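You operate a simulated robot arm through the tools that you are given. There is no shell and no other tool. Be economical: measure what you need, move in short steps, check, and stop when the job is done.

Carry out the task below with a simulated robot arm. There is one attempt and no reset: what you move stays moved.

Task
Take the blue lens and leave it on the blue lab bench top. Then put the salt jar marked "L27" from the long beige table top on the steel work table top. Then put one of the flat grey blocks from the long beige table top in the green crate. Then stack the carton marked "spares" from the long beige table top on top of the carton marked "foil". Then fetch the folded yellow cloth from the blue-legged table top and set it on the narrow steel stand top. Then put one of the steel posts from the blue-legged table top on the yellow setting card. Then open the lid of the green bin. Keep to this order. Set down upright: salt jar.

Only the result counts: the job must be done as asked and must still hold three seconds after the hand-in. Knocking over, shifting, dropping, spilling or breaking anything else fails it. Lids that push on must go on centred and level and be pressed home; caps that screw on are set level and turned clockwise until they are tight. Flat cloth is picked up by pressing the open fingertips on it (5 to 10 N) and closing them slowly along it; thin cloth reads only 2 to 8 mm in the jaws.

Robot
A 6-joint arm with a two-finger gripper on a trunk, on a base that drives. Base frame: it is fixed to the floor where the robot stands at the start and does not move with it; the origin is under the middle of the robot, x ahead of it, y to its left, z up; the surface under the hand at the start is at about z = 0.74. Units: m, degrees, N and s.
Its first joint turns from -166.0 to 166.0 degrees. Places, roughly: blue carton, brown carton, grey carton [2.5, 0.5, 0.75]; blue lab bench top [1.7, 2.1, 0.9]; blue lens [0.75, 0, 0.75]; flat grey block [1.25, 0, 0.75]; folded yellow cloth (8x6x2 cm) [3.1, 0.5, 0.8]; green crate (26x17x11 cm) [2.4, 0.3, 0.8]; lid of the green bin [6.4, 1.3, 0.6]; narrow steel stand top [6.1, 2.8, 0.9]; salt jar [1.25, 0.25, 0.75]; steel post (5x5x10 cm) [3.3, 0.4, 0.8]; steel post (5x5x13 cm) [3.2, 0.4, 0.8]; steel post (5x5x15 cm) [3, 0.4, 0.8]; steel work table top [0.2, 2.1, 0.8]; yellow setting card [3.5, 0.5, 0.75]. Payload 2.54 kg.
The tool frame sits at the grasp point between the pads (the TCP): z along the fingers, y along the line on which they close. The tips reach 0.03 m beyond it. The gripper opens to 0.116 m. The gripper's body begins 0.095 m behind the TCP.
Orientation is that of the tool frame in the base frame, as [roll, pitch, yaw] about the fixed x, y, z axes, in that order (R = Rz(yaw) Ry(pitch) Rx(roll)). With the fingers straight down and closing along the base's y, the tool's x points along the base's -x, its y along +y and its z along -z.

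Tools
- The arm moves only by the tool jog_arm. Its argument "motion" is one flat list of numbers, 6 for each row, row after row: the shift along the tool's x, y, z in m, then the turn, a rotation vector about the tool's x, y, z in degrees. In form: [x, y, z, rx, ry, rz, x, y, z, rx, ry, rz, ...]. A call has 1 to 8 rows; each row is the pose to reach, as a shift and turn from the pose commanded when the call began, along the tool's axes at that moment. "fingers" is the closure in counts, from 0 (fully open) to 255 (shut), set as the call begins (left out, the last holds). A row lasts 0.2 s, in which the tool goes at most 0.05 m and 8.6 degrees; a call with a longer step from one row to the next is refused whole, and so is a gripper value outside its range. A pose out of reach is approached as far as the arm can. The call stops where the force on the tool passes 40 N (or 10 N more than at its start, if that is more) or the arm is blocked; 0.2 s more then pass. The fingers move at their own pace (about 0.072 m/s each) and stop on an object; they squeeze with about 45 N. The grip force told is the motor's: it shows also when the fingers shut on nothing. Time passes only in rows, and 0.2 s behind the last, so rows that repeat a pose let the fingers close. It gives the time, the measured TCP pose, the force on the tool (base axes), the opening and the grip force at its end, in the units of the frame above (readings bear some noise), with the torque about the TCP (base axes, N m) and any sound that the robot's microphone picked up, and new pictures: "show" is both (left out), scene, wrist or none.
- Cameras (640 x 400 px; columns grow to the right, rows downward): "scene" is now at [-0.0302, 0.1307, 1.4126]; the picture's right is [-0.18, -0.98, 0.00], its down [-0.53, 0.10, -0.84] and it looks along [0.83, -0.15, -0.54] (base axes); focal length 278 px, centre (320, 200). "wrist" rides on the gripper at [0.069, -0.015, -0.122] in the tool frame; the picture's right is [0.21, 0.98, 0.00], its down [-0.83, 0.18, -0.53] and it looks along [-0.52, 0.11, 0.85] (tool axes); focal length 251 px, centre (320, 200).
- roll_base(legs): drives the robot by 1 to 6 legs, each [ahead, left, turn to the left] in m, m and degrees, along the robot's own axes; the way and the turn of a leg run together, so that a leg with both is an arc; at most 1.5 m and 180 degrees a leg. The arm and the cameras ride along, it lands a little off, and it stops where it bumps. It gives what a move gives, and a new picture of the scene camera.
- aim_head(pan, tilt): turns the head with the scene camera to pan (to the left, within 120 degrees either way) and tilt (down, from -29 to 69), counted from straight ahead of the robot. It gives what a move gives, and a new picture of the scene camera.
- measure_at(camera, pixels): for up to 12 pixels [column, row] of the newest picture of that camera ("zoom" is the newest enlarged one), the place [x, y, z] in the base frame of the surface seen there, good to about 0.003 m. The clock stands still meanwhile.
- enlarge(camera, box): a new picture of the part [left, top, right, bottom] of that camera's present view, enlarged. The clock stands still meanwhile.
- finish_job(): hands the job in; it is judged then, once.

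Go step by step. Measure first, check grasps and placings, and put right what went wrong. The budget is 131 turns and 260 pictures, counting those below and the enlarged ones. Unless the task says otherwise, let go and move clear before handing in, and close with one line.

The tools are called after ">>>" as a command line: name --argument value ..., lists and objects as JSON in quotes. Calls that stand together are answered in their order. jog_arm: Moves the arm, as the interface text tells. Its arguments: {"type":"object","properties":{"motion":{"type":"array","items":{"type":"number"}},"fingers":{"type":"number"},"show":{"type":"string","enum":["both","scene","wrist","none"]}},"required":["motion"]} The other tools are called the same way: roll_base (legs) drives the base; aim_head (pan, tilt) turns the head that bears the scene camera; measure_at (camera, pixels) gives the place of the surface under pixels of a picture; enlarge (camera, box) takes an enlarged picture of a part of a camera's view; finish_job () hands the job in.

At the start:

```text
time_s: 0.0
tcp_pos: [0.6759, 0.0378, 1.0095]
tcp_rot: [-179.9, 0.0, -180.0]
ft_force: [-0.2, 0.2, 0.0]
moment: [0.02, 0.04, 0.0]
finger_gap: 0.116
gripper_force: 0.1
robot x, y, heading: [0.0005, 0.0016, -0.1]
head pan, tilt: [-10.5, 32.4]
```

scene: 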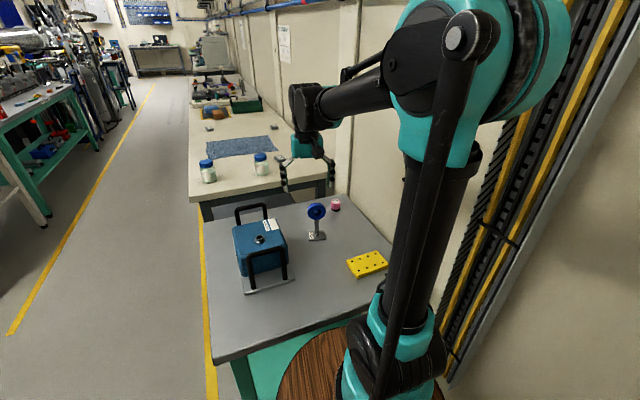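
wrist: 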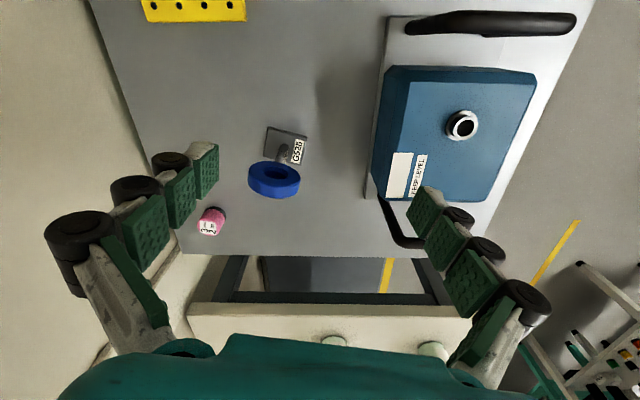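

The scene shows the blue lens on a post with a foot near (316,211), with the blue box at (260,248) next to it. I'll enlarge and measure it.

>>> enlarge --camera "scene" --box '[220, 180, 400, 300]'

>>> measure_at --camera "wrist" --pixels '[[273, 168], [274, 190], [252, 180], [296, 180], [285, 150], [270, 145], [305, 140], [297, 165], [268, 127], [213, 222], [380, 200], [463, 124]]'

>>> measure_at --camera "scene" --pixels '[[316, 204], [316, 218], [308, 211], [324, 211], [318, 228], [317, 237], [308, 240], [326, 240], [336, 205], [268, 250], [266, 208], [284, 260]]'

```text
3.33 times, centred on (310, 240) of scene
```

zoom: 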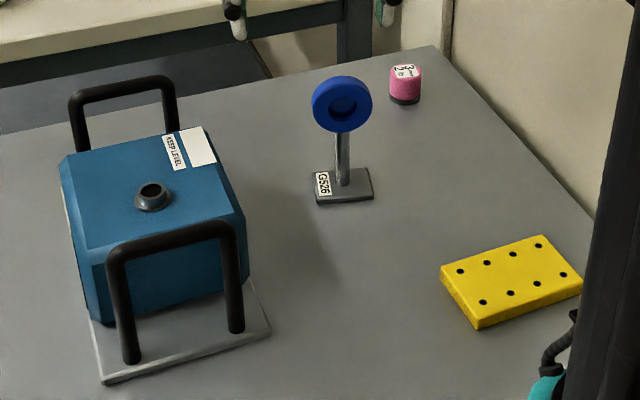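

```text
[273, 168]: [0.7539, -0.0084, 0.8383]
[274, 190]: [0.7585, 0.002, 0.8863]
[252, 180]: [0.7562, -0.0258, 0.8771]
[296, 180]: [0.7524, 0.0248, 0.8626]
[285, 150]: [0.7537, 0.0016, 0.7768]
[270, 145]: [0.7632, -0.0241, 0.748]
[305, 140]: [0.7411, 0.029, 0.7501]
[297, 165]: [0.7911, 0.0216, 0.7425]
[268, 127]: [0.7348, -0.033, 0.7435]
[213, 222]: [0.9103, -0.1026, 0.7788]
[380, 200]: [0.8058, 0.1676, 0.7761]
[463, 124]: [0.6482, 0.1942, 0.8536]
```

```text
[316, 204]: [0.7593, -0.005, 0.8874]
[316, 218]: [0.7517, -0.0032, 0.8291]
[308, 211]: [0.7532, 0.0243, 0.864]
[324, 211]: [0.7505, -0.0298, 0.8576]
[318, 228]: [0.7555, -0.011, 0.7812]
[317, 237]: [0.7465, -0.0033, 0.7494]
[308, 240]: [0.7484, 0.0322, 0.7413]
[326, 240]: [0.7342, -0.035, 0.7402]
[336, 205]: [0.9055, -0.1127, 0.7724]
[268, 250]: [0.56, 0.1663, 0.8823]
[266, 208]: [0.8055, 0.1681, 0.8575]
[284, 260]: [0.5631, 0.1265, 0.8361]
```

The lens ring's rim is about 0.058 wide along y, centred at (0.758, -0.003, 0.86). I'll move over it and down with the fingers open, straddling it in y.

>>> jog_arm --motion '[-0.04, -0.02, 0, 0, 0, 0, -0.082, -0.041, 0, 0, 0, 0, -0.082, -0.041, 0.045, 0, 0, 0, -0.082, -0.041, 0.09, 0, 0, 0]' --fingers 0

```text
time_s: 1.0
tcp_pos: [0.7587, -0.0033, 0.9195]
tcp_rot: [-180.0, 0.0, -180.0]
ft_force: [0.2, 0.6, 0.3]
moment: [0.04, 0.0, -0.03]
finger_gap: 0.1158
gripper_force: 0.0
robot x, y, heading: [-0.0017, 0.0028, -0.1]
head pan, tilt: [-10.5, 32.4]
```

scene: 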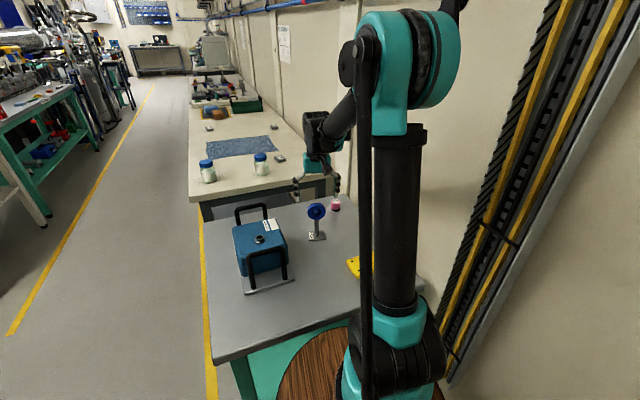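
wrist: 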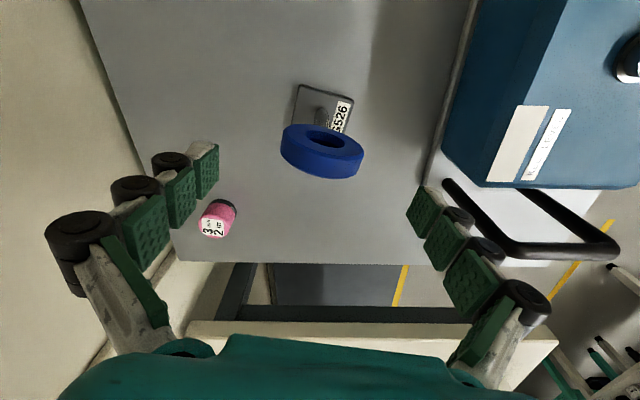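

The ring at (320,150) is between the pads. I'll measure its thickness before going down.

>>> measure_at --camera "wrist" --pixels '[[320, 150], [320, 158], [318, 172], [286, 148], [284, 160], [360, 160], [356, 172], [340, 172]]'

```text
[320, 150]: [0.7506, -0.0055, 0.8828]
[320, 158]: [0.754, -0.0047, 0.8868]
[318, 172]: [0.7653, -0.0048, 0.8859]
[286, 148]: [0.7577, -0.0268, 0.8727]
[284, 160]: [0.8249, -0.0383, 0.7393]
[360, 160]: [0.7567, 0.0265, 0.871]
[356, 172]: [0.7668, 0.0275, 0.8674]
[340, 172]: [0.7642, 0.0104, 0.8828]
```

The ring spans x 0.750–0.768, so it is centred under the tool. I'll go down to z ≈ 0.858 and close.

>>> jog_arm --motion '[0, 0, 0.031, 0, 0, 0, 0, 0, 0.062, 0, 0, 0]' --show "wrist"

>>> jog_arm --motion '[0, 0, 0, 0, 0, 0, 0, 0, 0, 0, 0, 0, 0, 0, 0, 0, 0, 0, 0, 0, 0, 0, 0, 0]' --fingers 255 --show "wrist"

```text
time_s: 1.6
tcp_pos: [0.7583, -0.0034, 0.8585]
tcp_rot: [-180.0, 0.0, 179.9]
ft_force: [-0.6, 0.7, 1.2]
moment: [0.05, -0.03, 0.01]
finger_gap: 0.1161
gripper_force: 0.1
robot x, y, heading: [-0.0032, 0.0016, 0.1]
head pan, tilt: [-10.5, 32.4]
```

wrist: 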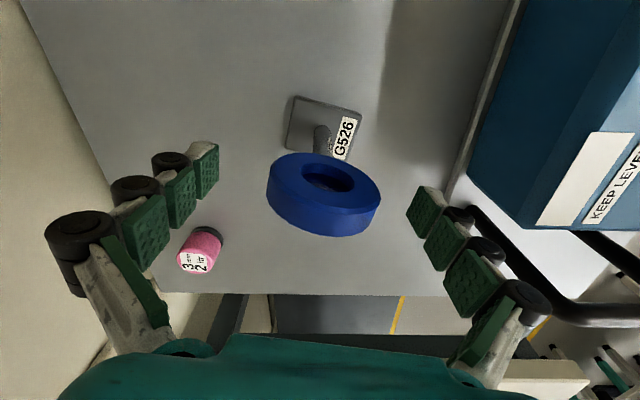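

```text
time_s: 2.6
tcp_pos: [0.7584, -0.0036, 0.8599]
tcp_rot: [179.9, 0.0, -180.0]
ft_force: [0.4, 1.3, 3.0]
moment: [-0.08, -0.05, -0.02]
finger_gap: 0.0622
gripper_force: 45.3
robot x, y, heading: [-0.0023, 0.0025, -0.1]
head pan, tilt: [-10.5, 32.4]
```

wrist: 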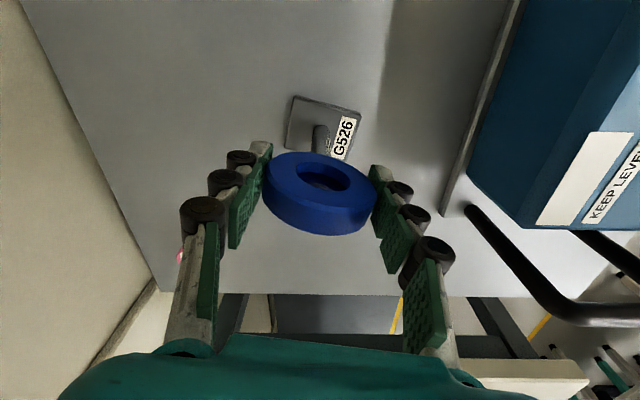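

The lens is gripped at a gap of 0.062 and 45 N. I'll lift it and look left to plan the drive.

>>> jog_arm --motion '[0, 0, -0.04, 0, 0, 0, 0, 0, -0.08, 0, 0, 0, 0, 0, -0.12, 0, 0, 0, 0, 0, -0.16, 0, 0, 0, 0.05, 0, -0.2, 0, 0, 0, 0.1, 0, -0.2, 0, 0, 0, 0.15, 0, -0.2, 0, 0, 0]' --show "wrist"

>>> aim_head --pan 50 --tilt 30

```text
refused: row 5 steps farther than a row can; nothing moved
```

```text
time_s: 3.9
tcp_pos: [0.7595, -0.0042, 0.858]
tcp_rot: [180.0, 0.0, -179.9]
ft_force: [-0.7, -1.4, 2.4]
moment: [-0.29, -0.07, -0.06]
finger_gap: 0.0621
gripper_force: 45.6
robot x, y, heading: [0.0009, -0.0046, 0.1]
head pan, tilt: [50.0, 30.0]
```

scene: 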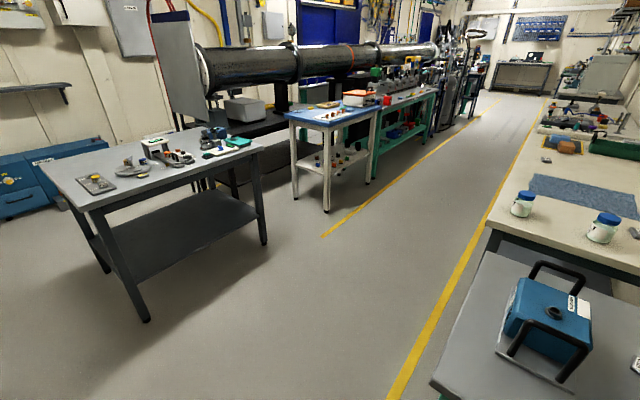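

The first lift was refused because one row stepped too far. I'll lift with smaller rows and measure the benches in this view.

>>> jog_arm --motion '[0, 0, -0.04, 0, 0, 0, 0, 0, -0.08, 0, 0, 0, 0, 0, -0.12, 0, 0, 0, 0, 0, -0.16, 0, 0, 0, 0.03, 0, -0.19, 0, 0, 0, 0.07, 0, -0.21, 0, 0, 0, 0.11, 0, -0.23, 0, 0, 0, 0.15, 0, -0.25, 0, 0, 0]'

>>> measure_at --camera "scene" --pixels '[[40, 160], [96, 208], [262, 145], [205, 125], [290, 115], [330, 128], [378, 107], [335, 104], [435, 385], [490, 255], [480, 222], [542, 110]]'

>>> enlarge --camera "scene" --box '[270, 70, 450, 190]'

```text
time_s: 5.7
tcp_pos: [0.6078, -0.0027, 1.1096]
tcp_rot: [-180.0, 0.0, -180.0]
ft_force: [0.4, 1.1, -3.2]
moment: [0.02, 0.09, 0.02]
finger_gap: 0.0618
gripper_force: 44.4
robot x, y, heading: [0.0015, 0.004, 0.2]
head pan, tilt: [50.0, 30.0]
```

scene: 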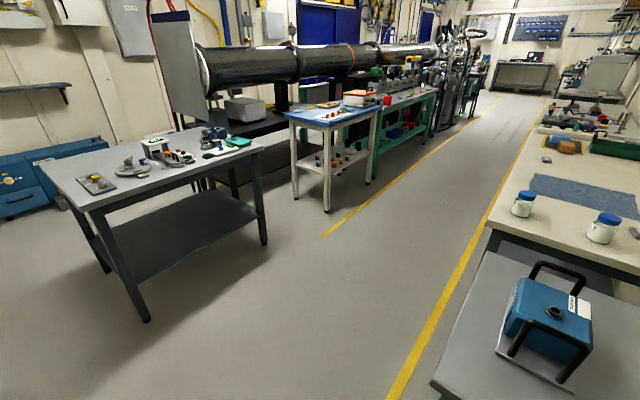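
wrist: 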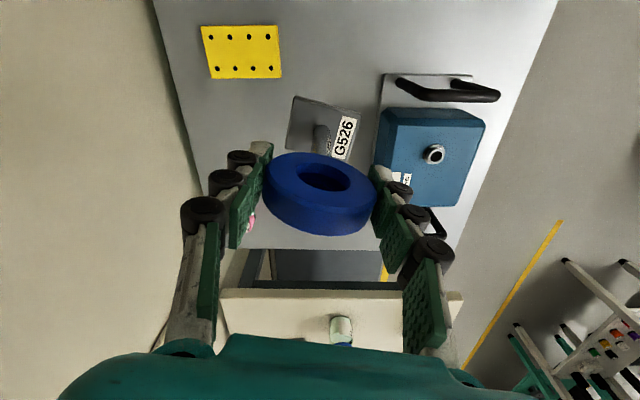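

```text
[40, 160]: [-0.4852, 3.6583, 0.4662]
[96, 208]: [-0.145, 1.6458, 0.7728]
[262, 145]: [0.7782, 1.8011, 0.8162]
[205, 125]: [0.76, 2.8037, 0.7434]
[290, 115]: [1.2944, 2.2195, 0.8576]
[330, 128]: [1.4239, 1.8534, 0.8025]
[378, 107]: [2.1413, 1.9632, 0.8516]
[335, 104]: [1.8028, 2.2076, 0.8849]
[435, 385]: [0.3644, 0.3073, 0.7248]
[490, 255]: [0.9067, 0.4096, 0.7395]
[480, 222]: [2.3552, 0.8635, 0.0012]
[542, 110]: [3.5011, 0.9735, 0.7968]
```

```text
3.33 times, centred on (360, 130) of scene
```

zoom: 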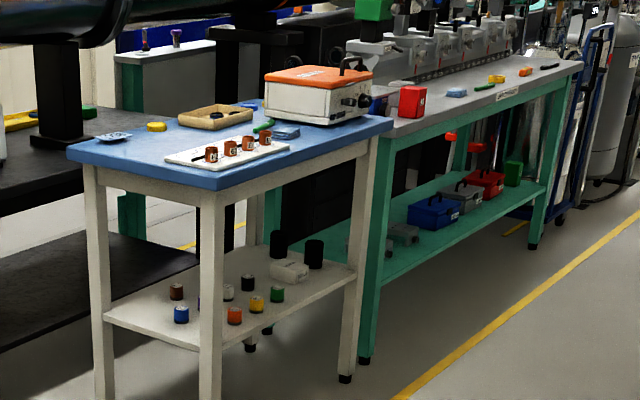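

The lens is lifted clear. The blue bench spans x 1.3–2.1 with its front edge at y ≈ 1.87, so I'll drive along the aisle at y = 1.15 to x ≈ 1.6 and turn left to face it.

>>> roll_base --legs '[[0, 1.15, 0], [0.8, 0, 0], [0.8, 0, 0], [0, 0, 90]]'

>>> aim_head --pan 0 --tilt 35

```text
time_s: 6.8
tcp_pos: [0.6065, 0.0105, 1.1098]
tcp_rot: [180.0, 0.0, 179.7]
ft_force: [0.1, 0.0, -2.3]
moment: [0.0, -0.01, -0.01]
finger_gap: 0.0617
gripper_force: 44.6
robot x, y, heading: [0.0002, 0.0156, -0.5]
head pan, tilt: [50.0, 30.0]
stopped in leg 1: the robot was blocked; the commanded pose is now the measured one
```

scene: 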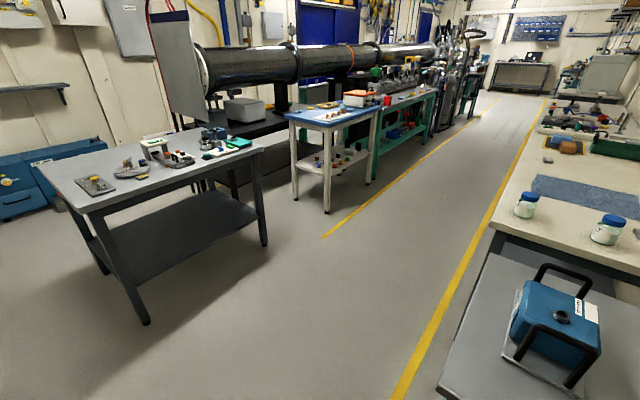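

```text
time_s: 7.9
tcp_pos: [0.6082, 0.0121, 1.1094]
tcp_rot: [-180.0, 0.1, 179.8]
ft_force: [0.4, 0.6, -3.0]
moment: [0.0, 0.0, -0.03]
finger_gap: 0.0615
gripper_force: 45.2
robot x, y, heading: [-0.0034, 0.014, -0.1]
head pan, tilt: [0.0, 35.0]
```

scene: 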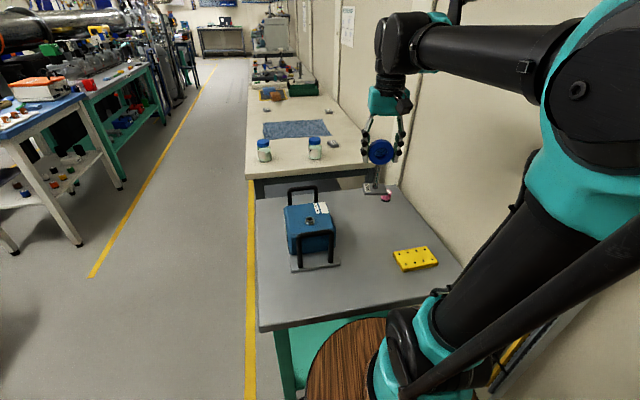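

The base bumped, probably on the table leg at (287,360), since the wooden base disc sits under the table. I'll check behind before backing out.

>>> aim_head --pan 120 --tilt 40

>>> aim_head --pan -120 --tilt 45

```text
time_s: 9.9
tcp_pos: [0.6076, 0.0128, 1.1088]
tcp_rot: [179.9, 0.0, 179.8]
ft_force: [-0.5, 0.6, -1.5]
moment: [0.04, 0.01, -0.02]
finger_gap: 0.0614
gripper_force: 44.9
robot x, y, heading: [-0.003, 0.019, -0.3]
head pan, tilt: [120.0, 40.0]
```

scene: 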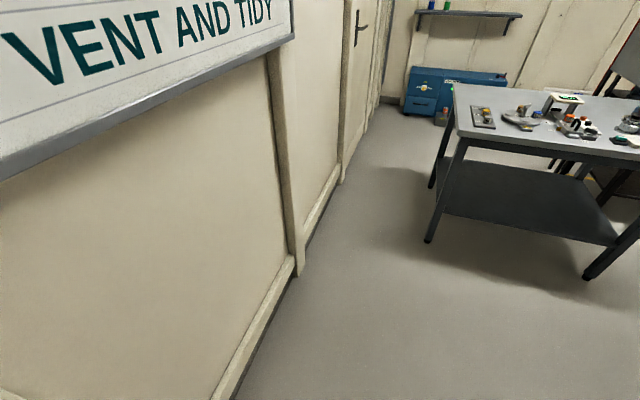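

```text
time_s: 13.3
tcp_pos: [0.6079, 0.0124, 1.1091]
tcp_rot: [-180.0, 0.0, 179.8]
ft_force: [-0.1, -0.1, -2.9]
moment: [-0.03, 0.01, -0.01]
finger_gap: 0.0616
gripper_force: 44.9
robot x, y, heading: [-0.0009, 0.0192, -0.4]
head pan, tilt: [-120.0, 45.0]
```

scene: 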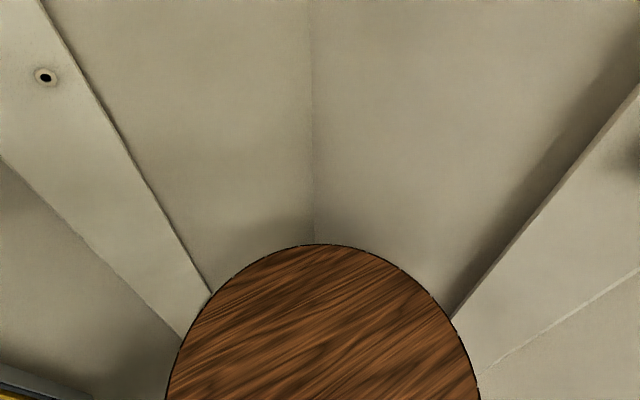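

A wall sits close behind. I'll measure the wall positions and the disc's edge.

>>> measure_at --camera "scene" --pixels '[[320, 100], [250, 150], [450, 150], [318, 250], [180, 340], [470, 340], [320, 300], [560, 280]]'

>>> aim_head --pan 30 --tilt 69

```text
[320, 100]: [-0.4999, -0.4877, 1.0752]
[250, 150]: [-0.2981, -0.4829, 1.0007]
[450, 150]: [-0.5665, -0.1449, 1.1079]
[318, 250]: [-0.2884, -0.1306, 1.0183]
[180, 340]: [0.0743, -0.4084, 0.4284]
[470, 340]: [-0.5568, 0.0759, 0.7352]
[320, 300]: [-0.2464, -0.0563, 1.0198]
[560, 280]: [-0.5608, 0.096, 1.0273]
```

```text
time_s: 15.7
tcp_pos: [0.6065, 0.0111, 1.1091]
tcp_rot: [-179.9, 0.0, 179.7]
ft_force: [-0.3, 0.1, -1.8]
moment: [0.03, -0.03, 0.0]
finger_gap: 0.0613
gripper_force: 44.9
robot x, y, heading: [-0.0037, 0.0159, -0.2]
head pan, tilt: [30.0, 68.8]
```

scene: 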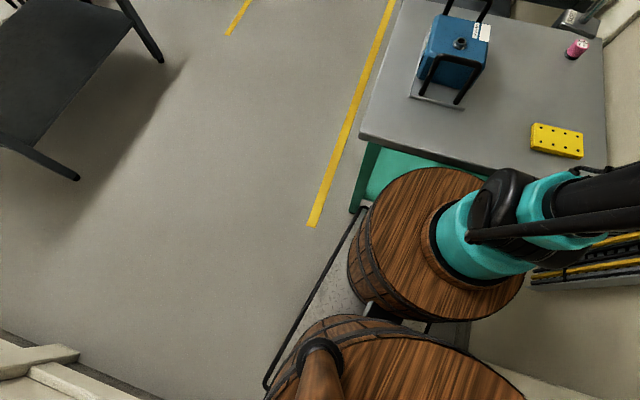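

The chassis corner at (365,210) sits right beside the table leg at (358,205). I'll measure both.

>>> measure_at --camera "scene" --pixels '[[363, 210], [268, 385], [357, 205], [368, 160], [362, 138], [380, 310], [310, 225], [350, 260], [320, 290], [30, 350], [420, 170]]'

>>> enlarge --camera "scene" --box '[240, 120, 480, 400]'

```text
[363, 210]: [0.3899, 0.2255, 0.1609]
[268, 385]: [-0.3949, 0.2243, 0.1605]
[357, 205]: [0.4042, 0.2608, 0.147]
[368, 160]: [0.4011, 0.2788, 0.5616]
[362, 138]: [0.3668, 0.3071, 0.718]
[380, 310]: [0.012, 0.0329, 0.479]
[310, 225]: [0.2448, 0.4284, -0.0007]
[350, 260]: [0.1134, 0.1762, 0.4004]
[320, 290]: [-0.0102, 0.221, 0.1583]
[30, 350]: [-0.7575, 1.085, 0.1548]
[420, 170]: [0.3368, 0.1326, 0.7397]
```

```text
1.43 times, centred on (360, 260) of scene
```

zoom: 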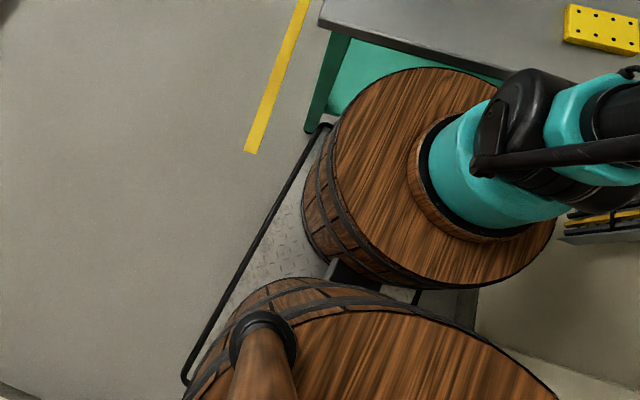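

The chassis is about ±0.40 by ±0.22 and its front corner catches the table leg at x ≈ 0.39. The wall is at x = -0.56, so I'll back 0.12, strafe left, go ahead, and turn.

>>> roll_base --legs '[[-0.12, 0, 0], [0, 1.13, 0], [0.85, 0, 0], [0.85, 0, 0], [0, 0, 90]]'

>>> aim_head --pan 0 --tilt 35

```text
time_s: 34.4
tcp_pos: [1.5985, 1.7538, 1.1099]
tcp_rot: [-180.0, 0.0, -90.6]
ft_force: [-0.1, 0.4, -2.0]
moment: [-0.01, 0.01, 0.0]
finger_gap: 0.0607
gripper_force: 44.4
robot x, y, heading: [1.5863, 1.1484, 89.5]
head pan, tilt: [30.0, 68.8]
```

scene: 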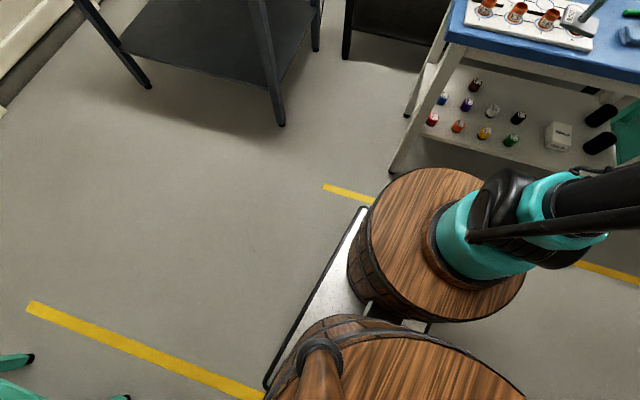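

```text
time_s: 35.4
tcp_pos: [1.5986, 1.7524, 1.111]
tcp_rot: [179.9, 0.0, -90.6]
ft_force: [0.6, 0.0, -2.3]
moment: [0.01, -0.02, -0.04]
finger_gap: 0.0608
gripper_force: 44.5
robot x, y, heading: [1.59, 1.1467, 89.5]
head pan, tilt: [0.0, 35.0]
```

scene: 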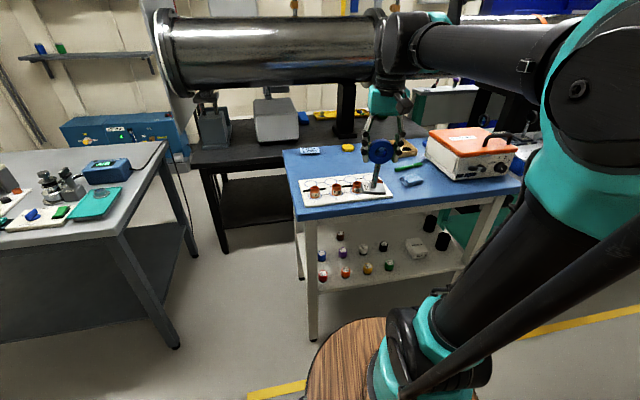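

I'm facing the bench now, with the lens above the bottle tray. I'll enlarge and measure for a free spot.

>>> enlarge --camera "scene" --box '[270, 110, 540, 230]'

>>> measure_at --camera "scene" --pixels '[[305, 182], [310, 203], [392, 195], [338, 174], [310, 151], [348, 148], [412, 180], [412, 190], [435, 182], [404, 165], [325, 163], [290, 165]]'

```text
2.37 times, centred on (405, 170) of scene
```

zoom: 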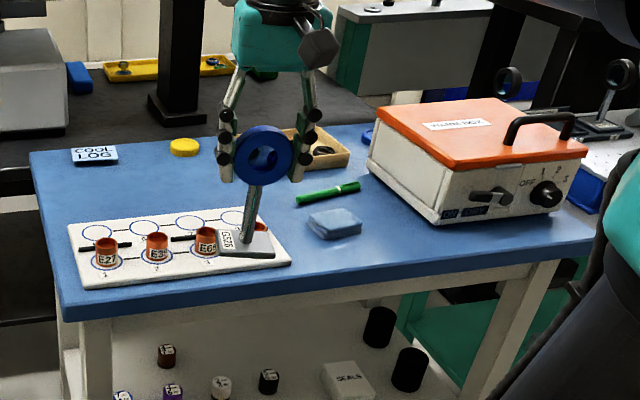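

```text
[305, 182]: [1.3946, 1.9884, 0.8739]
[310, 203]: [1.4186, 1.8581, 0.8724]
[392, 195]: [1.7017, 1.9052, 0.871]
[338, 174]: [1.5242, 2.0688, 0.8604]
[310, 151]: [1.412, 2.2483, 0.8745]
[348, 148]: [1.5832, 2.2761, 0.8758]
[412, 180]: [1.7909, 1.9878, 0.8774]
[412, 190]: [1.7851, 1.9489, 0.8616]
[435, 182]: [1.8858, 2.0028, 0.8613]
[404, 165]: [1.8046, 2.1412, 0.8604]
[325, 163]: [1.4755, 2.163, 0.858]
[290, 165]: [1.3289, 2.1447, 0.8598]
```

The surface is at z = 0.861. A gap right of the sponge, near zoom (410,250), looks free, so I'll measure around it.

>>> measure_at --camera "zoom" --pixels '[[400, 240], [440, 250], [360, 230], [362, 215], [433, 228], [375, 180], [300, 245], [340, 270], [480, 255], [420, 265], [560, 215], [275, 205]]'

```text
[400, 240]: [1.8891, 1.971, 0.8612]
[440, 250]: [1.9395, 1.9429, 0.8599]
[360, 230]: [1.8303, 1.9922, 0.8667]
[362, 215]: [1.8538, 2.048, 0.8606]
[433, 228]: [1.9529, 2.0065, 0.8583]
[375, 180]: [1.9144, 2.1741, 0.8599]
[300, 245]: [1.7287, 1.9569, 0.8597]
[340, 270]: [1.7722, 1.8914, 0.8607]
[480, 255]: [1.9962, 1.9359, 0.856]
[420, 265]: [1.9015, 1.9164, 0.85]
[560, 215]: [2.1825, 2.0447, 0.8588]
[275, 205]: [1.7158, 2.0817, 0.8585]
```

I also see a roomier gap behind the tray near zoom (140,190), well clear of tall objects. I'll measure it and the tube behind.

>>> measure_at --camera "zoom" --pixels '[[72, 222], [150, 212], [220, 204], [75, 166], [117, 163], [184, 157], [140, 190], [180, 185], [205, 180]]'

>>> measure_at --camera "scene" --pixels '[[250, 60], [250, 90], [365, 70], [350, 110], [470, 130], [470, 150], [345, 125]]'

```text
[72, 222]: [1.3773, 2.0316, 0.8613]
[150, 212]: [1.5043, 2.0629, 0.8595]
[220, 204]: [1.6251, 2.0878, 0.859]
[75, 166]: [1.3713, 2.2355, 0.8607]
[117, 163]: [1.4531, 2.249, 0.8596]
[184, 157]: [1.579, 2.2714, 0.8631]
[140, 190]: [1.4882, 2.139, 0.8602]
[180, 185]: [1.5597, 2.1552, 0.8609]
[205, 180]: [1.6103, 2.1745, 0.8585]
```

```text
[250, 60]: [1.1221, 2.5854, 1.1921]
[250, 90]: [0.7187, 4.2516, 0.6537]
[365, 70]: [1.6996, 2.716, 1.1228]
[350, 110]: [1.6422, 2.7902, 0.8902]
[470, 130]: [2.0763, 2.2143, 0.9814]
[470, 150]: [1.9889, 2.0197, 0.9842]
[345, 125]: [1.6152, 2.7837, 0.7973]
```

The gap behind the tray runs y 2.06–2.25 and the tube only starts at y ≥ 2.57. I'll roll ahead 0.15 and place the lens at about (1.53, 2.155).

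>>> roll_base --legs '[[0.15, 0, 0]]'

>>> jog_arm --motion '[-0.045, 0.012, 0, 0, 0, 0, -0.09, 0.024, 0, 0, 0, 0, -0.135, 0.036, 0, 0, 0, 0, -0.18, 0.048, 0, 0, 0, 0, -0.22, 0.06, 0, 0, 0, 0, -0.255, 0.068, 0, 0, 0, 0]'

```text
time_s: 36.8
tcp_pos: [1.5999, 1.9038, 1.1091]
tcp_rot: [180.0, 0.0, -90.6]
ft_force: [-0.4, -0.6, -3.4]
moment: [0.01, -0.03, 0.0]
finger_gap: 0.0608
gripper_force: 44.7
robot x, y, heading: [1.5934, 1.2963, 89.5]
head pan, tilt: [0.0, 35.0]
```

scene: 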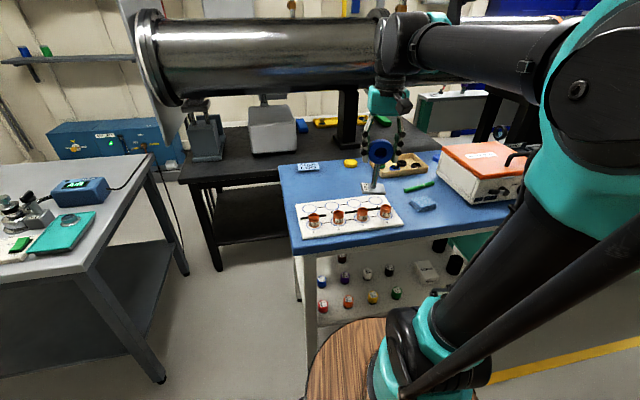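

```text
time_s: 38.2
tcp_pos: [1.5371, 2.1564, 1.11]
tcp_rot: [-180.0, -0.1, -90.6]
ft_force: [-1.2, -0.5, -1.8]
moment: [0.06, 0.03, 0.01]
finger_gap: 0.061
gripper_force: 44.8
robot x, y, heading: [1.5907, 1.2982, 89.4]
head pan, tilt: [0.0, 35.0]
```

scene: 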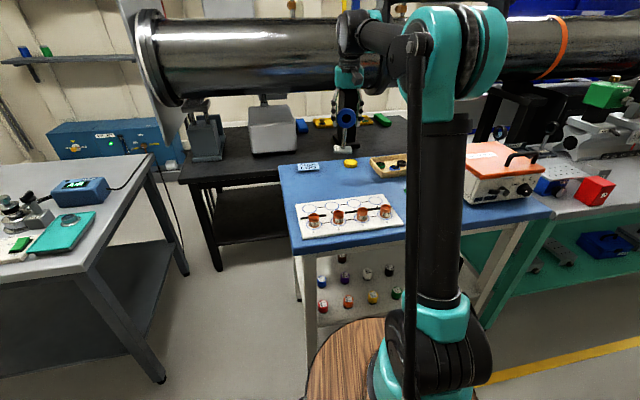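
wrist: 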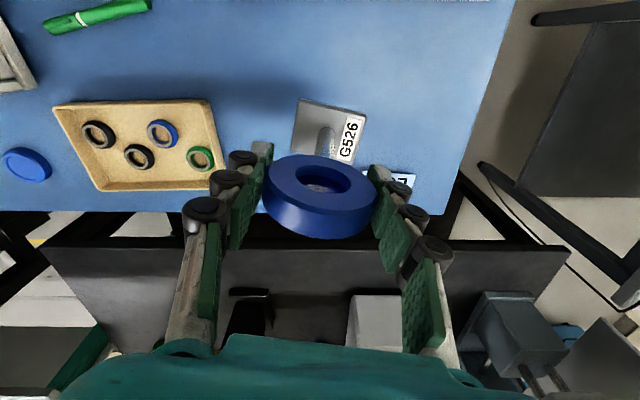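

The lens is at (1.537, 2.156). With the TCP held 0.119 above the foot, contact should come at TCP z ≈ 0.98, so I'll lower most of the way and check the clearances.

>>> jog_arm --motion '[0, 0, 0.04, 0, 0, 0, 0, 0, 0.08, 0, 0, 0, 0, 0, 0.115, 0, 0, 0]'

>>> enlarge --camera "scene" --box '[280, 100, 430, 220]'

```text
time_s: 39.0
tcp_pos: [1.5331, 2.1585, 0.9952]
tcp_rot: [180.0, 0.0, -90.7]
ft_force: [1.4, -0.3, -1.8]
moment: [-0.01, -0.02, -0.02]
finger_gap: 0.0609
gripper_force: 44.9
robot x, y, heading: [1.5943, 1.298, 89.5]
head pan, tilt: [0.0, 35.0]
```

scene: 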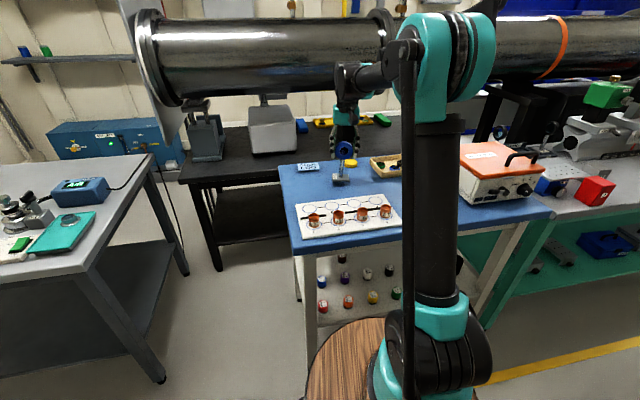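
wrist: 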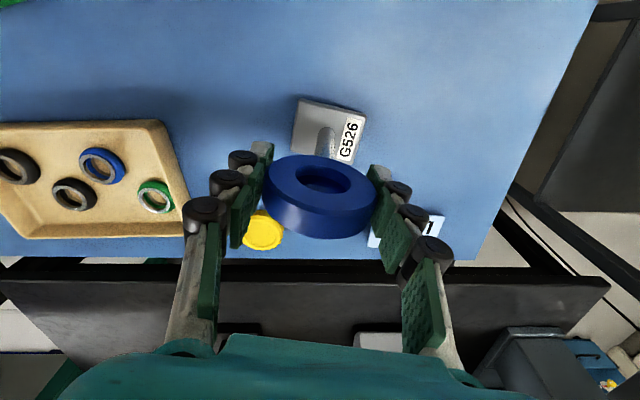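

```text
3.33 times, centred on (355, 160) of scene
```

zoom: 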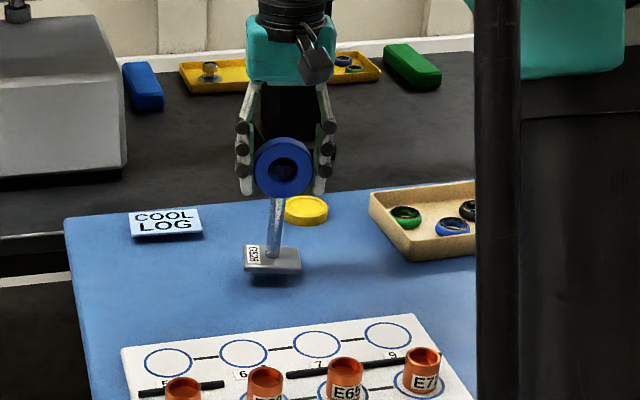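

The foot is clear of the tray, log card and yellow disc. I'll lower in small steps until contact.

>>> jog_arm --motion '[0, 0, 0.005, 0, 0, 0, 0, 0, 0.009, 0, 0, 0, 0, 0, 0.012, 0, 0, 0, 0, 0, 0.014, 0, 0, 0, 0, 0, 0.016, 0, 0, 0]' --show "wrist"

```text
time_s: 40.2
tcp_pos: [1.5344, 2.159, 0.9795]
tcp_rot: [180.0, 0.1, -90.6]
ft_force: [-1.9, 0.8, 7.4]
moment: [0.33, -0.18, 0.07]
finger_gap: 0.0608
gripper_force: 44.9
robot x, y, heading: [1.5914, 1.2955, 89.5]
head pan, tilt: [0.0, 35.0]
```

wrist: 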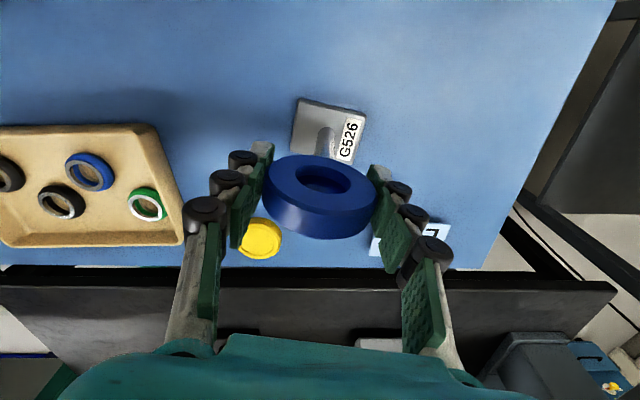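

The upward force is about 10 N over the held weight, so it has touched down. I'll open the fingers and rise clear.

>>> jog_arm --motion '[0, 0, 0, 0, 0, 0, 0, 0, 0, 0, 0, 0, 0, 0, 0, 0, 0, 0, 0, 0, 0, 0, 0, 0]' --fingers 40 --show "wrist"

>>> jog_arm --motion '[0, 0, -0.04, 0, 0, 0, 0, 0, -0.08, 0, 0, 0, 0, 0, -0.12, 0, 0, 0, 0.045, 0, -0.13, 0, 0, 0, 0.09, 0, -0.13, 0, 0, 0, 0.135, 0, -0.13, 0, 0, 0, 0.18, 0, -0.13, 0, 0, 0, 0.22, 0, -0.13, 0, 0, 0]'

```text
time_s: 41.2
tcp_pos: [1.5353, 2.1601, 0.9781]
tcp_rot: [-179.9, 0.0, -90.6]
ft_force: [0.3, -0.4, -0.1]
moment: [0.02, -0.02, -0.01]
finger_gap: 0.0975
gripper_force: 0.0
robot x, y, heading: [1.5895, 1.2978, 89.3]
head pan, tilt: [0.0, 35.0]
```

wrist: 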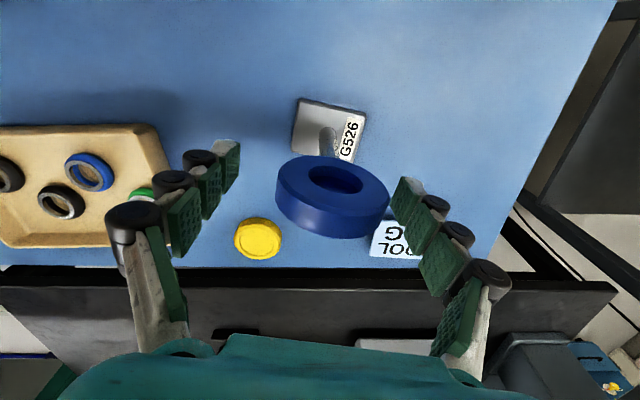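

```text
time_s: 43.0
tcp_pos: [1.5322, 1.939, 1.108]
tcp_rot: [180.0, 0.0, -90.7]
ft_force: [-0.6, 1.1, 0.3]
moment: [-0.04, -0.01, -0.01]
finger_gap: 0.0981
gripper_force: 0.0
robot x, y, heading: [1.5898, 1.2934, 89.4]
head pan, tilt: [0.0, 35.0]
```

scene: 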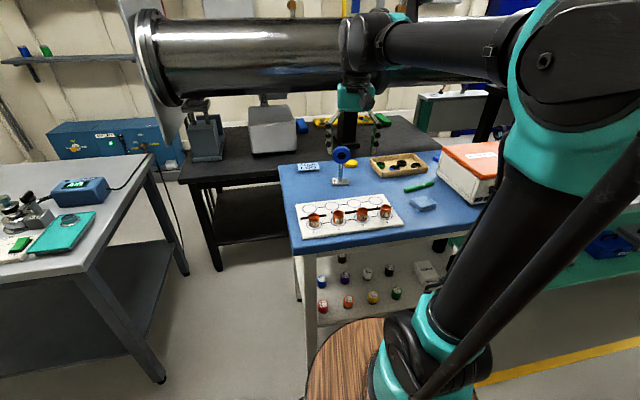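
wrist: 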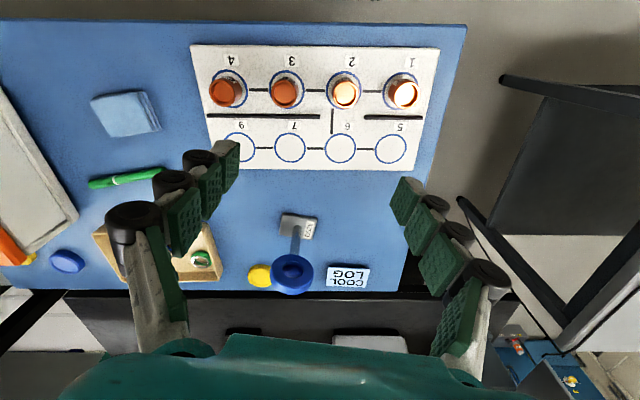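

The lens stands on the bench. Next is the salt jar: I'll back off, turn 180° to face the beige table and shift to x ≈ 1.25.

>>> roll_base --legs '[[-0.25, 0, 0], [0, 0, -90], [0, 0, -90], [0, -0.3, 0]]'

```text
time_s: 54.0
tcp_pos: [1.3564, 0.4078, 1.1078]
tcp_rot: [180.0, 0.0, 90.2]
ft_force: [0.4, 1.0, 0.0]
moment: [-0.02, 0.01, 0.01]
finger_gap: 0.0977
gripper_force: 0.0
robot x, y, heading: [1.2891, 1.0482, -89.9]
head pan, tilt: [0.0, 35.0]
```

scene: 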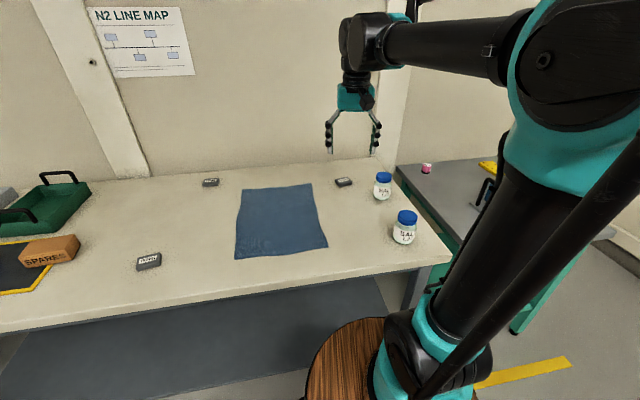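

>>> enlarge --camera "scene" --box '[325, 165, 445, 255]'

>>> measure_at --camera "scene" --pixels '[[382, 175], [383, 190], [405, 213], [404, 230], [344, 182], [210, 182], [148, 262], [394, 235], [416, 235], [404, 244], [375, 192], [391, 192]]'

```text
4.44 times, centred on (385, 210) of scene
```

zoom: 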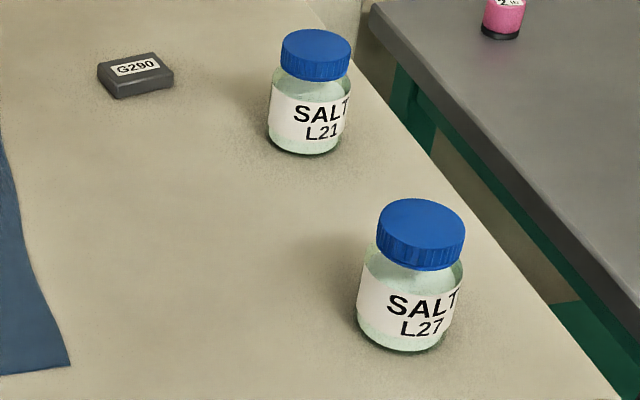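

```text
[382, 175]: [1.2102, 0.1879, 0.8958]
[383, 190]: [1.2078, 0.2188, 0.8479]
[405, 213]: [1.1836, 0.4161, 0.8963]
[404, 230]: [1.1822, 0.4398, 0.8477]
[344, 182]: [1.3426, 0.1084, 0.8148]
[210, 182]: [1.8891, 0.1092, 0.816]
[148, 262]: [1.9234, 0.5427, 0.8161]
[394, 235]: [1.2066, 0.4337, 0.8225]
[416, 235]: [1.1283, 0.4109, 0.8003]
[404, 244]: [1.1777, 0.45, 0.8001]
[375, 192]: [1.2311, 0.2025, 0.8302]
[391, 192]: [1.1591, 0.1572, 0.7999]
```

L27 is the nearer jar, at zoom (421,220). I'll measure its lid and body outline.

>>> measure_at --camera "zoom" --pixels '[[421, 204], [421, 222], [421, 238], [383, 215], [460, 215], [421, 215], [362, 290], [460, 290], [410, 320], [408, 345], [374, 285]]'

```text
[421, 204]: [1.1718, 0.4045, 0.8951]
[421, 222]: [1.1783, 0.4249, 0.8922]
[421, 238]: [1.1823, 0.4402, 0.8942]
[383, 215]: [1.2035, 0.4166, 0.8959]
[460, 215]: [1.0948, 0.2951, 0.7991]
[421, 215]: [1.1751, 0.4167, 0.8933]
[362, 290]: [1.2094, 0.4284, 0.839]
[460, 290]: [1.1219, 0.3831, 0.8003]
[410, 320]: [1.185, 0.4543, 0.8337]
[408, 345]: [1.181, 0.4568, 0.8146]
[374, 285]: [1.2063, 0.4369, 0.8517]
```

The jar centre is about (1.177, 0.42) with a radius of 0.033. I'll move over it with open fingers.

>>> jog_arm --motion '[0.003, -0.045, 0, 0, 0, 0, 0.006, -0.09, 0, 0, 0, 0, 0.009, -0.135, 0, 0, 0, 0, 0.012, -0.179, 0, 0, 0, 0, 0.012, -0.179, 0.045, 0, 0, 0, 0.012, -0.179, 0.09, 0, 0, 0, 0.012, -0.179, 0.13, 0, 0, 0]' --fingers 0

```text
time_s: 55.6
tcp_pos: [1.1791, 0.4184, 0.9782]
tcp_rot: [179.9, -0.1, 90.2]
ft_force: [0.0, 0.6, 0.1]
moment: [0.02, -0.01, -0.03]
finger_gap: 0.116
gripper_force: 0.0
robot x, y, heading: [1.2915, 1.0499, -90.1]
head pan, tilt: [0.0, 35.0]
```

scene: 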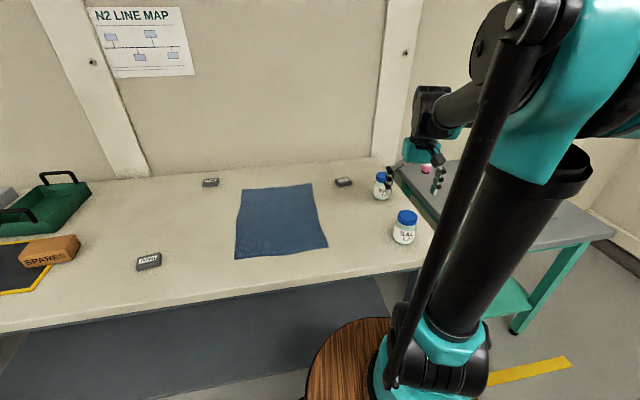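
wrist: 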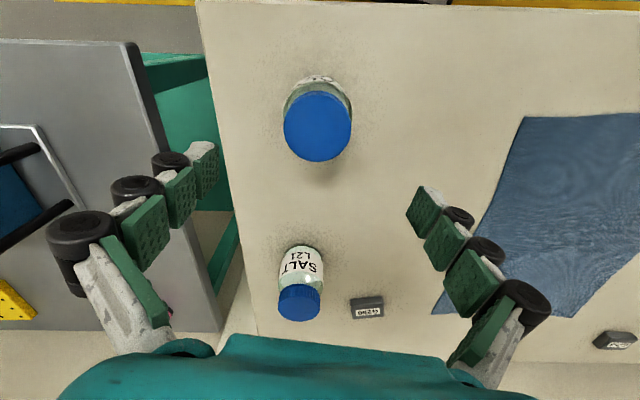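

The lid shows at (318,125) in the wrist view, roughly centred. I'll verify that, then descend.

>>> measure_at --camera "wrist" --pixels '[[318, 96], [318, 155], [288, 125], [348, 125], [318, 125]]'

>>> jog_arm --motion '[0, 0, 0.045, 0, 0, 0, 0, 0, 0.09, 0, 0, 0, 0, 0, 0.135, 0, 0, 0]' --show "wrist"

```text
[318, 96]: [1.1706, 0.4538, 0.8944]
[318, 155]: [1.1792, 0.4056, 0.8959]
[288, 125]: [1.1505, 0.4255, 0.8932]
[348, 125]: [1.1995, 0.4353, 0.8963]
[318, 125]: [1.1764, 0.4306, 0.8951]
```

```text
time_s: 56.5
tcp_pos: [1.1778, 0.4188, 0.8442]
tcp_rot: [179.9, 0.1, 90.2]
ft_force: [-0.1, 0.6, 0.1]
moment: [-0.02, -0.02, 0.03]
finger_gap: 0.1162
gripper_force: 0.1
robot x, y, heading: [1.2853, 1.0481, -90.0]
head pan, tilt: [0.0, 35.0]
```

wrist: 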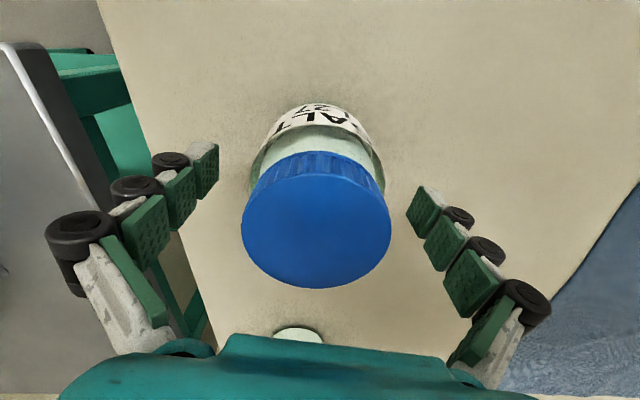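

The lid centre reads y ≈ 0.429, so I'll shift 10 mm toward +y and close.

>>> jog_arm --motion '[0.01, -0.002, 0, 0, 0, 0]' --show "none"

>>> jog_arm --motion '[0, 0, 0, 0, 0, 0, 0, 0, 0, 0, 0, 0, 0, 0, 0, 0, 0, 0, 0, 0, 0, 0, 0, 0]' --fingers 255 --show "wrist"

```text
time_s: 56.9
tcp_pos: [1.1746, 0.429, 0.8434]
tcp_rot: [-180.0, 0.0, 90.2]
ft_force: [-0.5, -0.4, 0.5]
moment: [0.04, -0.01, 0.02]
finger_gap: 0.1159
gripper_force: 0.1
robot x, y, heading: [1.2887, 1.049, -89.9]
head pan, tilt: [0.0, 35.0]
```

```text
time_s: 57.9
tcp_pos: [1.1742, 0.4283, 0.8451]
tcp_rot: [180.0, 0.0, 90.1]
ft_force: [-1.9, -0.5, 8.0]
moment: [0.05, 0.13, -0.08]
finger_gap: 0.0644
gripper_force: 45.0
robot x, y, heading: [1.2875, 1.0476, -89.7]
head pan, tilt: [0.0, 35.0]
```

wrist: 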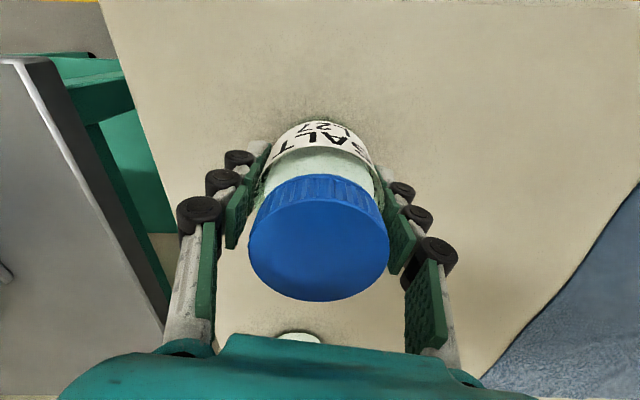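

The jar is gripped at a gap of 0.064. I'll lift it, shift the base right to x ≈ 0.45, and turn to face the steel table.

>>> jog_arm --motion '[0, 0, -0.03, 0, 0, 0, 0, 0, -0.075, 0, 0, 0, 0, 0, -0.12, 0, 0, 0, 0, 0, -0.165, 0, 0, 0, 0, 0, -0.21, 0, 0, 0, 0, 0, -0.255, 0, 0, 0]' --show "wrist"

>>> roll_base --legs '[[0, -0.84, 0], [0, 0, 90], [0, 0, 90]]'

```text
time_s: 59.2
tcp_pos: [1.1731, 0.4282, 1.1003]
tcp_rot: [180.0, 0.0, 90.2]
ft_force: [-0.8, -0.6, -2.7]
moment: [0.02, -0.02, 0.0]
finger_gap: 0.0641
gripper_force: 45.8
robot x, y, heading: [1.2849, 1.0501, -89.7]
head pan, tilt: [0.0, 35.0]
```

wrist: 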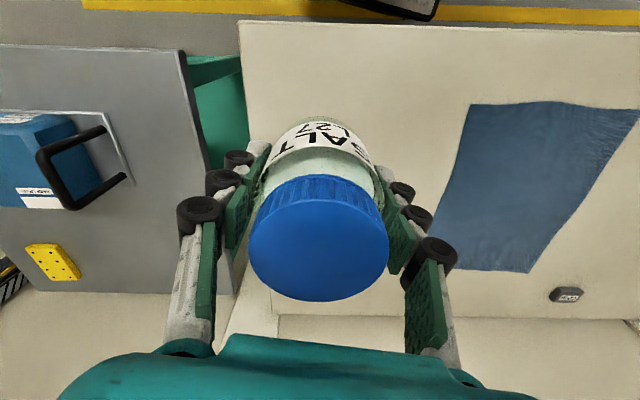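

```text
time_s: 71.4
tcp_pos: [0.5563, 1.6715, 1.0985]
tcp_rot: [180.0, 0.0, -89.6]
ft_force: [0.0, -0.9, -3.8]
moment: [-0.05, -0.02, -0.01]
finger_gap: 0.0639
gripper_force: 45.2
robot x, y, heading: [0.4442, 1.049, 90.5]
head pan, tilt: [0.0, 35.0]
```

scene: 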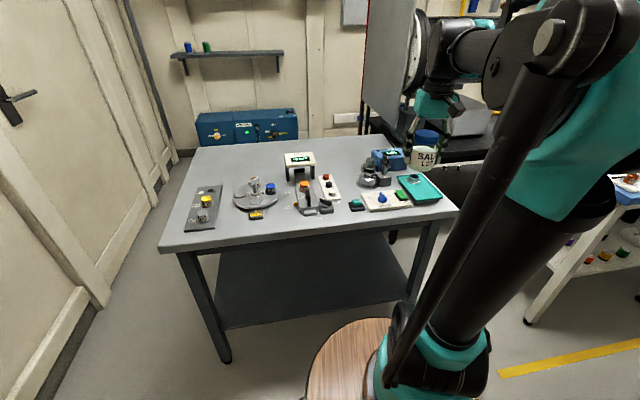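

The front strip of the steel table near (300,225) and the back-left area near (240,165) look free. I'll measure both.

>>> enlarge --camera "scene" --box '[150, 130, 470, 260]'

>>> measure_at --camera "scene" --pixels '[[300, 236], [300, 222], [256, 214], [325, 209], [380, 212], [440, 212], [230, 232], [235, 165], [220, 180], [405, 208], [280, 215], [345, 218]]'

```text
2.00 times, centred on (310, 195) of scene
```

zoom: 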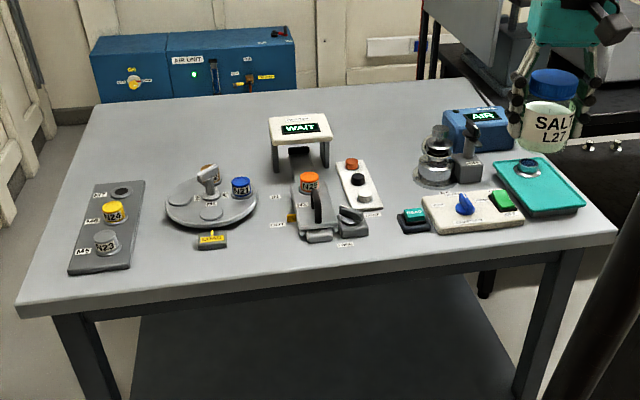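

```text
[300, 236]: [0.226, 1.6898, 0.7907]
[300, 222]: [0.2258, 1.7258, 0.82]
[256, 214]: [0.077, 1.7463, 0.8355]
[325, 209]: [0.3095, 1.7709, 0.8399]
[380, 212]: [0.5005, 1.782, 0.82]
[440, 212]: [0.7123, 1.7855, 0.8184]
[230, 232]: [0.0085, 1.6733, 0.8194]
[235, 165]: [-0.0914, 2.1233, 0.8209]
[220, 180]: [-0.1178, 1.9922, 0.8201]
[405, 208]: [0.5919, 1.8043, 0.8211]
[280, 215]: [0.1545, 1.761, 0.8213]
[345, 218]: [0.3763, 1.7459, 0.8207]
```

The surface is at z = 0.82. The back-left open area near zoom (190,125) looks roomiest, so I'll measure its bounds.

>>> measure_at --camera "zoom" --pixels '[[190, 125], [150, 140], [240, 130], [200, 160], [130, 180], [270, 125], [280, 165], [100, 110], [200, 95], [180, 170], [207, 178], [300, 120]]'

>>> roll_base --legs '[[0, 0.37, 0], [0.12, 0, 0]]'

```text
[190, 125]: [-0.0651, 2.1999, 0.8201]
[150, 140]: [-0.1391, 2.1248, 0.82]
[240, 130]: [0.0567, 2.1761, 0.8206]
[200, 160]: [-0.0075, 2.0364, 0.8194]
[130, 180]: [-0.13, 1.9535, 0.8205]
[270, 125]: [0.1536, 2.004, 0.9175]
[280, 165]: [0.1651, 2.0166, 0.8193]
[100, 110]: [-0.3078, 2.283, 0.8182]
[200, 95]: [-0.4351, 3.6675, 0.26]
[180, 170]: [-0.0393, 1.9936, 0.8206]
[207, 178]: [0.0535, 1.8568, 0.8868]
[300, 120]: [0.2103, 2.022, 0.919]
```

```text
time_s: 74.6
tcp_pos: [0.173, 1.7896, 1.099]
tcp_rot: [180.0, -0.1, -89.0]
ft_force: [-1.3, 0.4, -3.9]
moment: [-0.03, 0.0, 0.0]
finger_gap: 0.0638
gripper_force: 45.3
robot x, y, heading: [0.067, 1.1659, 91.1]
head pan, tilt: [0.0, 35.0]
```

scene: 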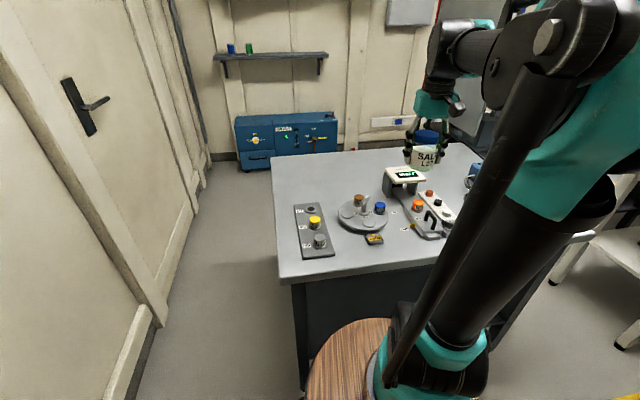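

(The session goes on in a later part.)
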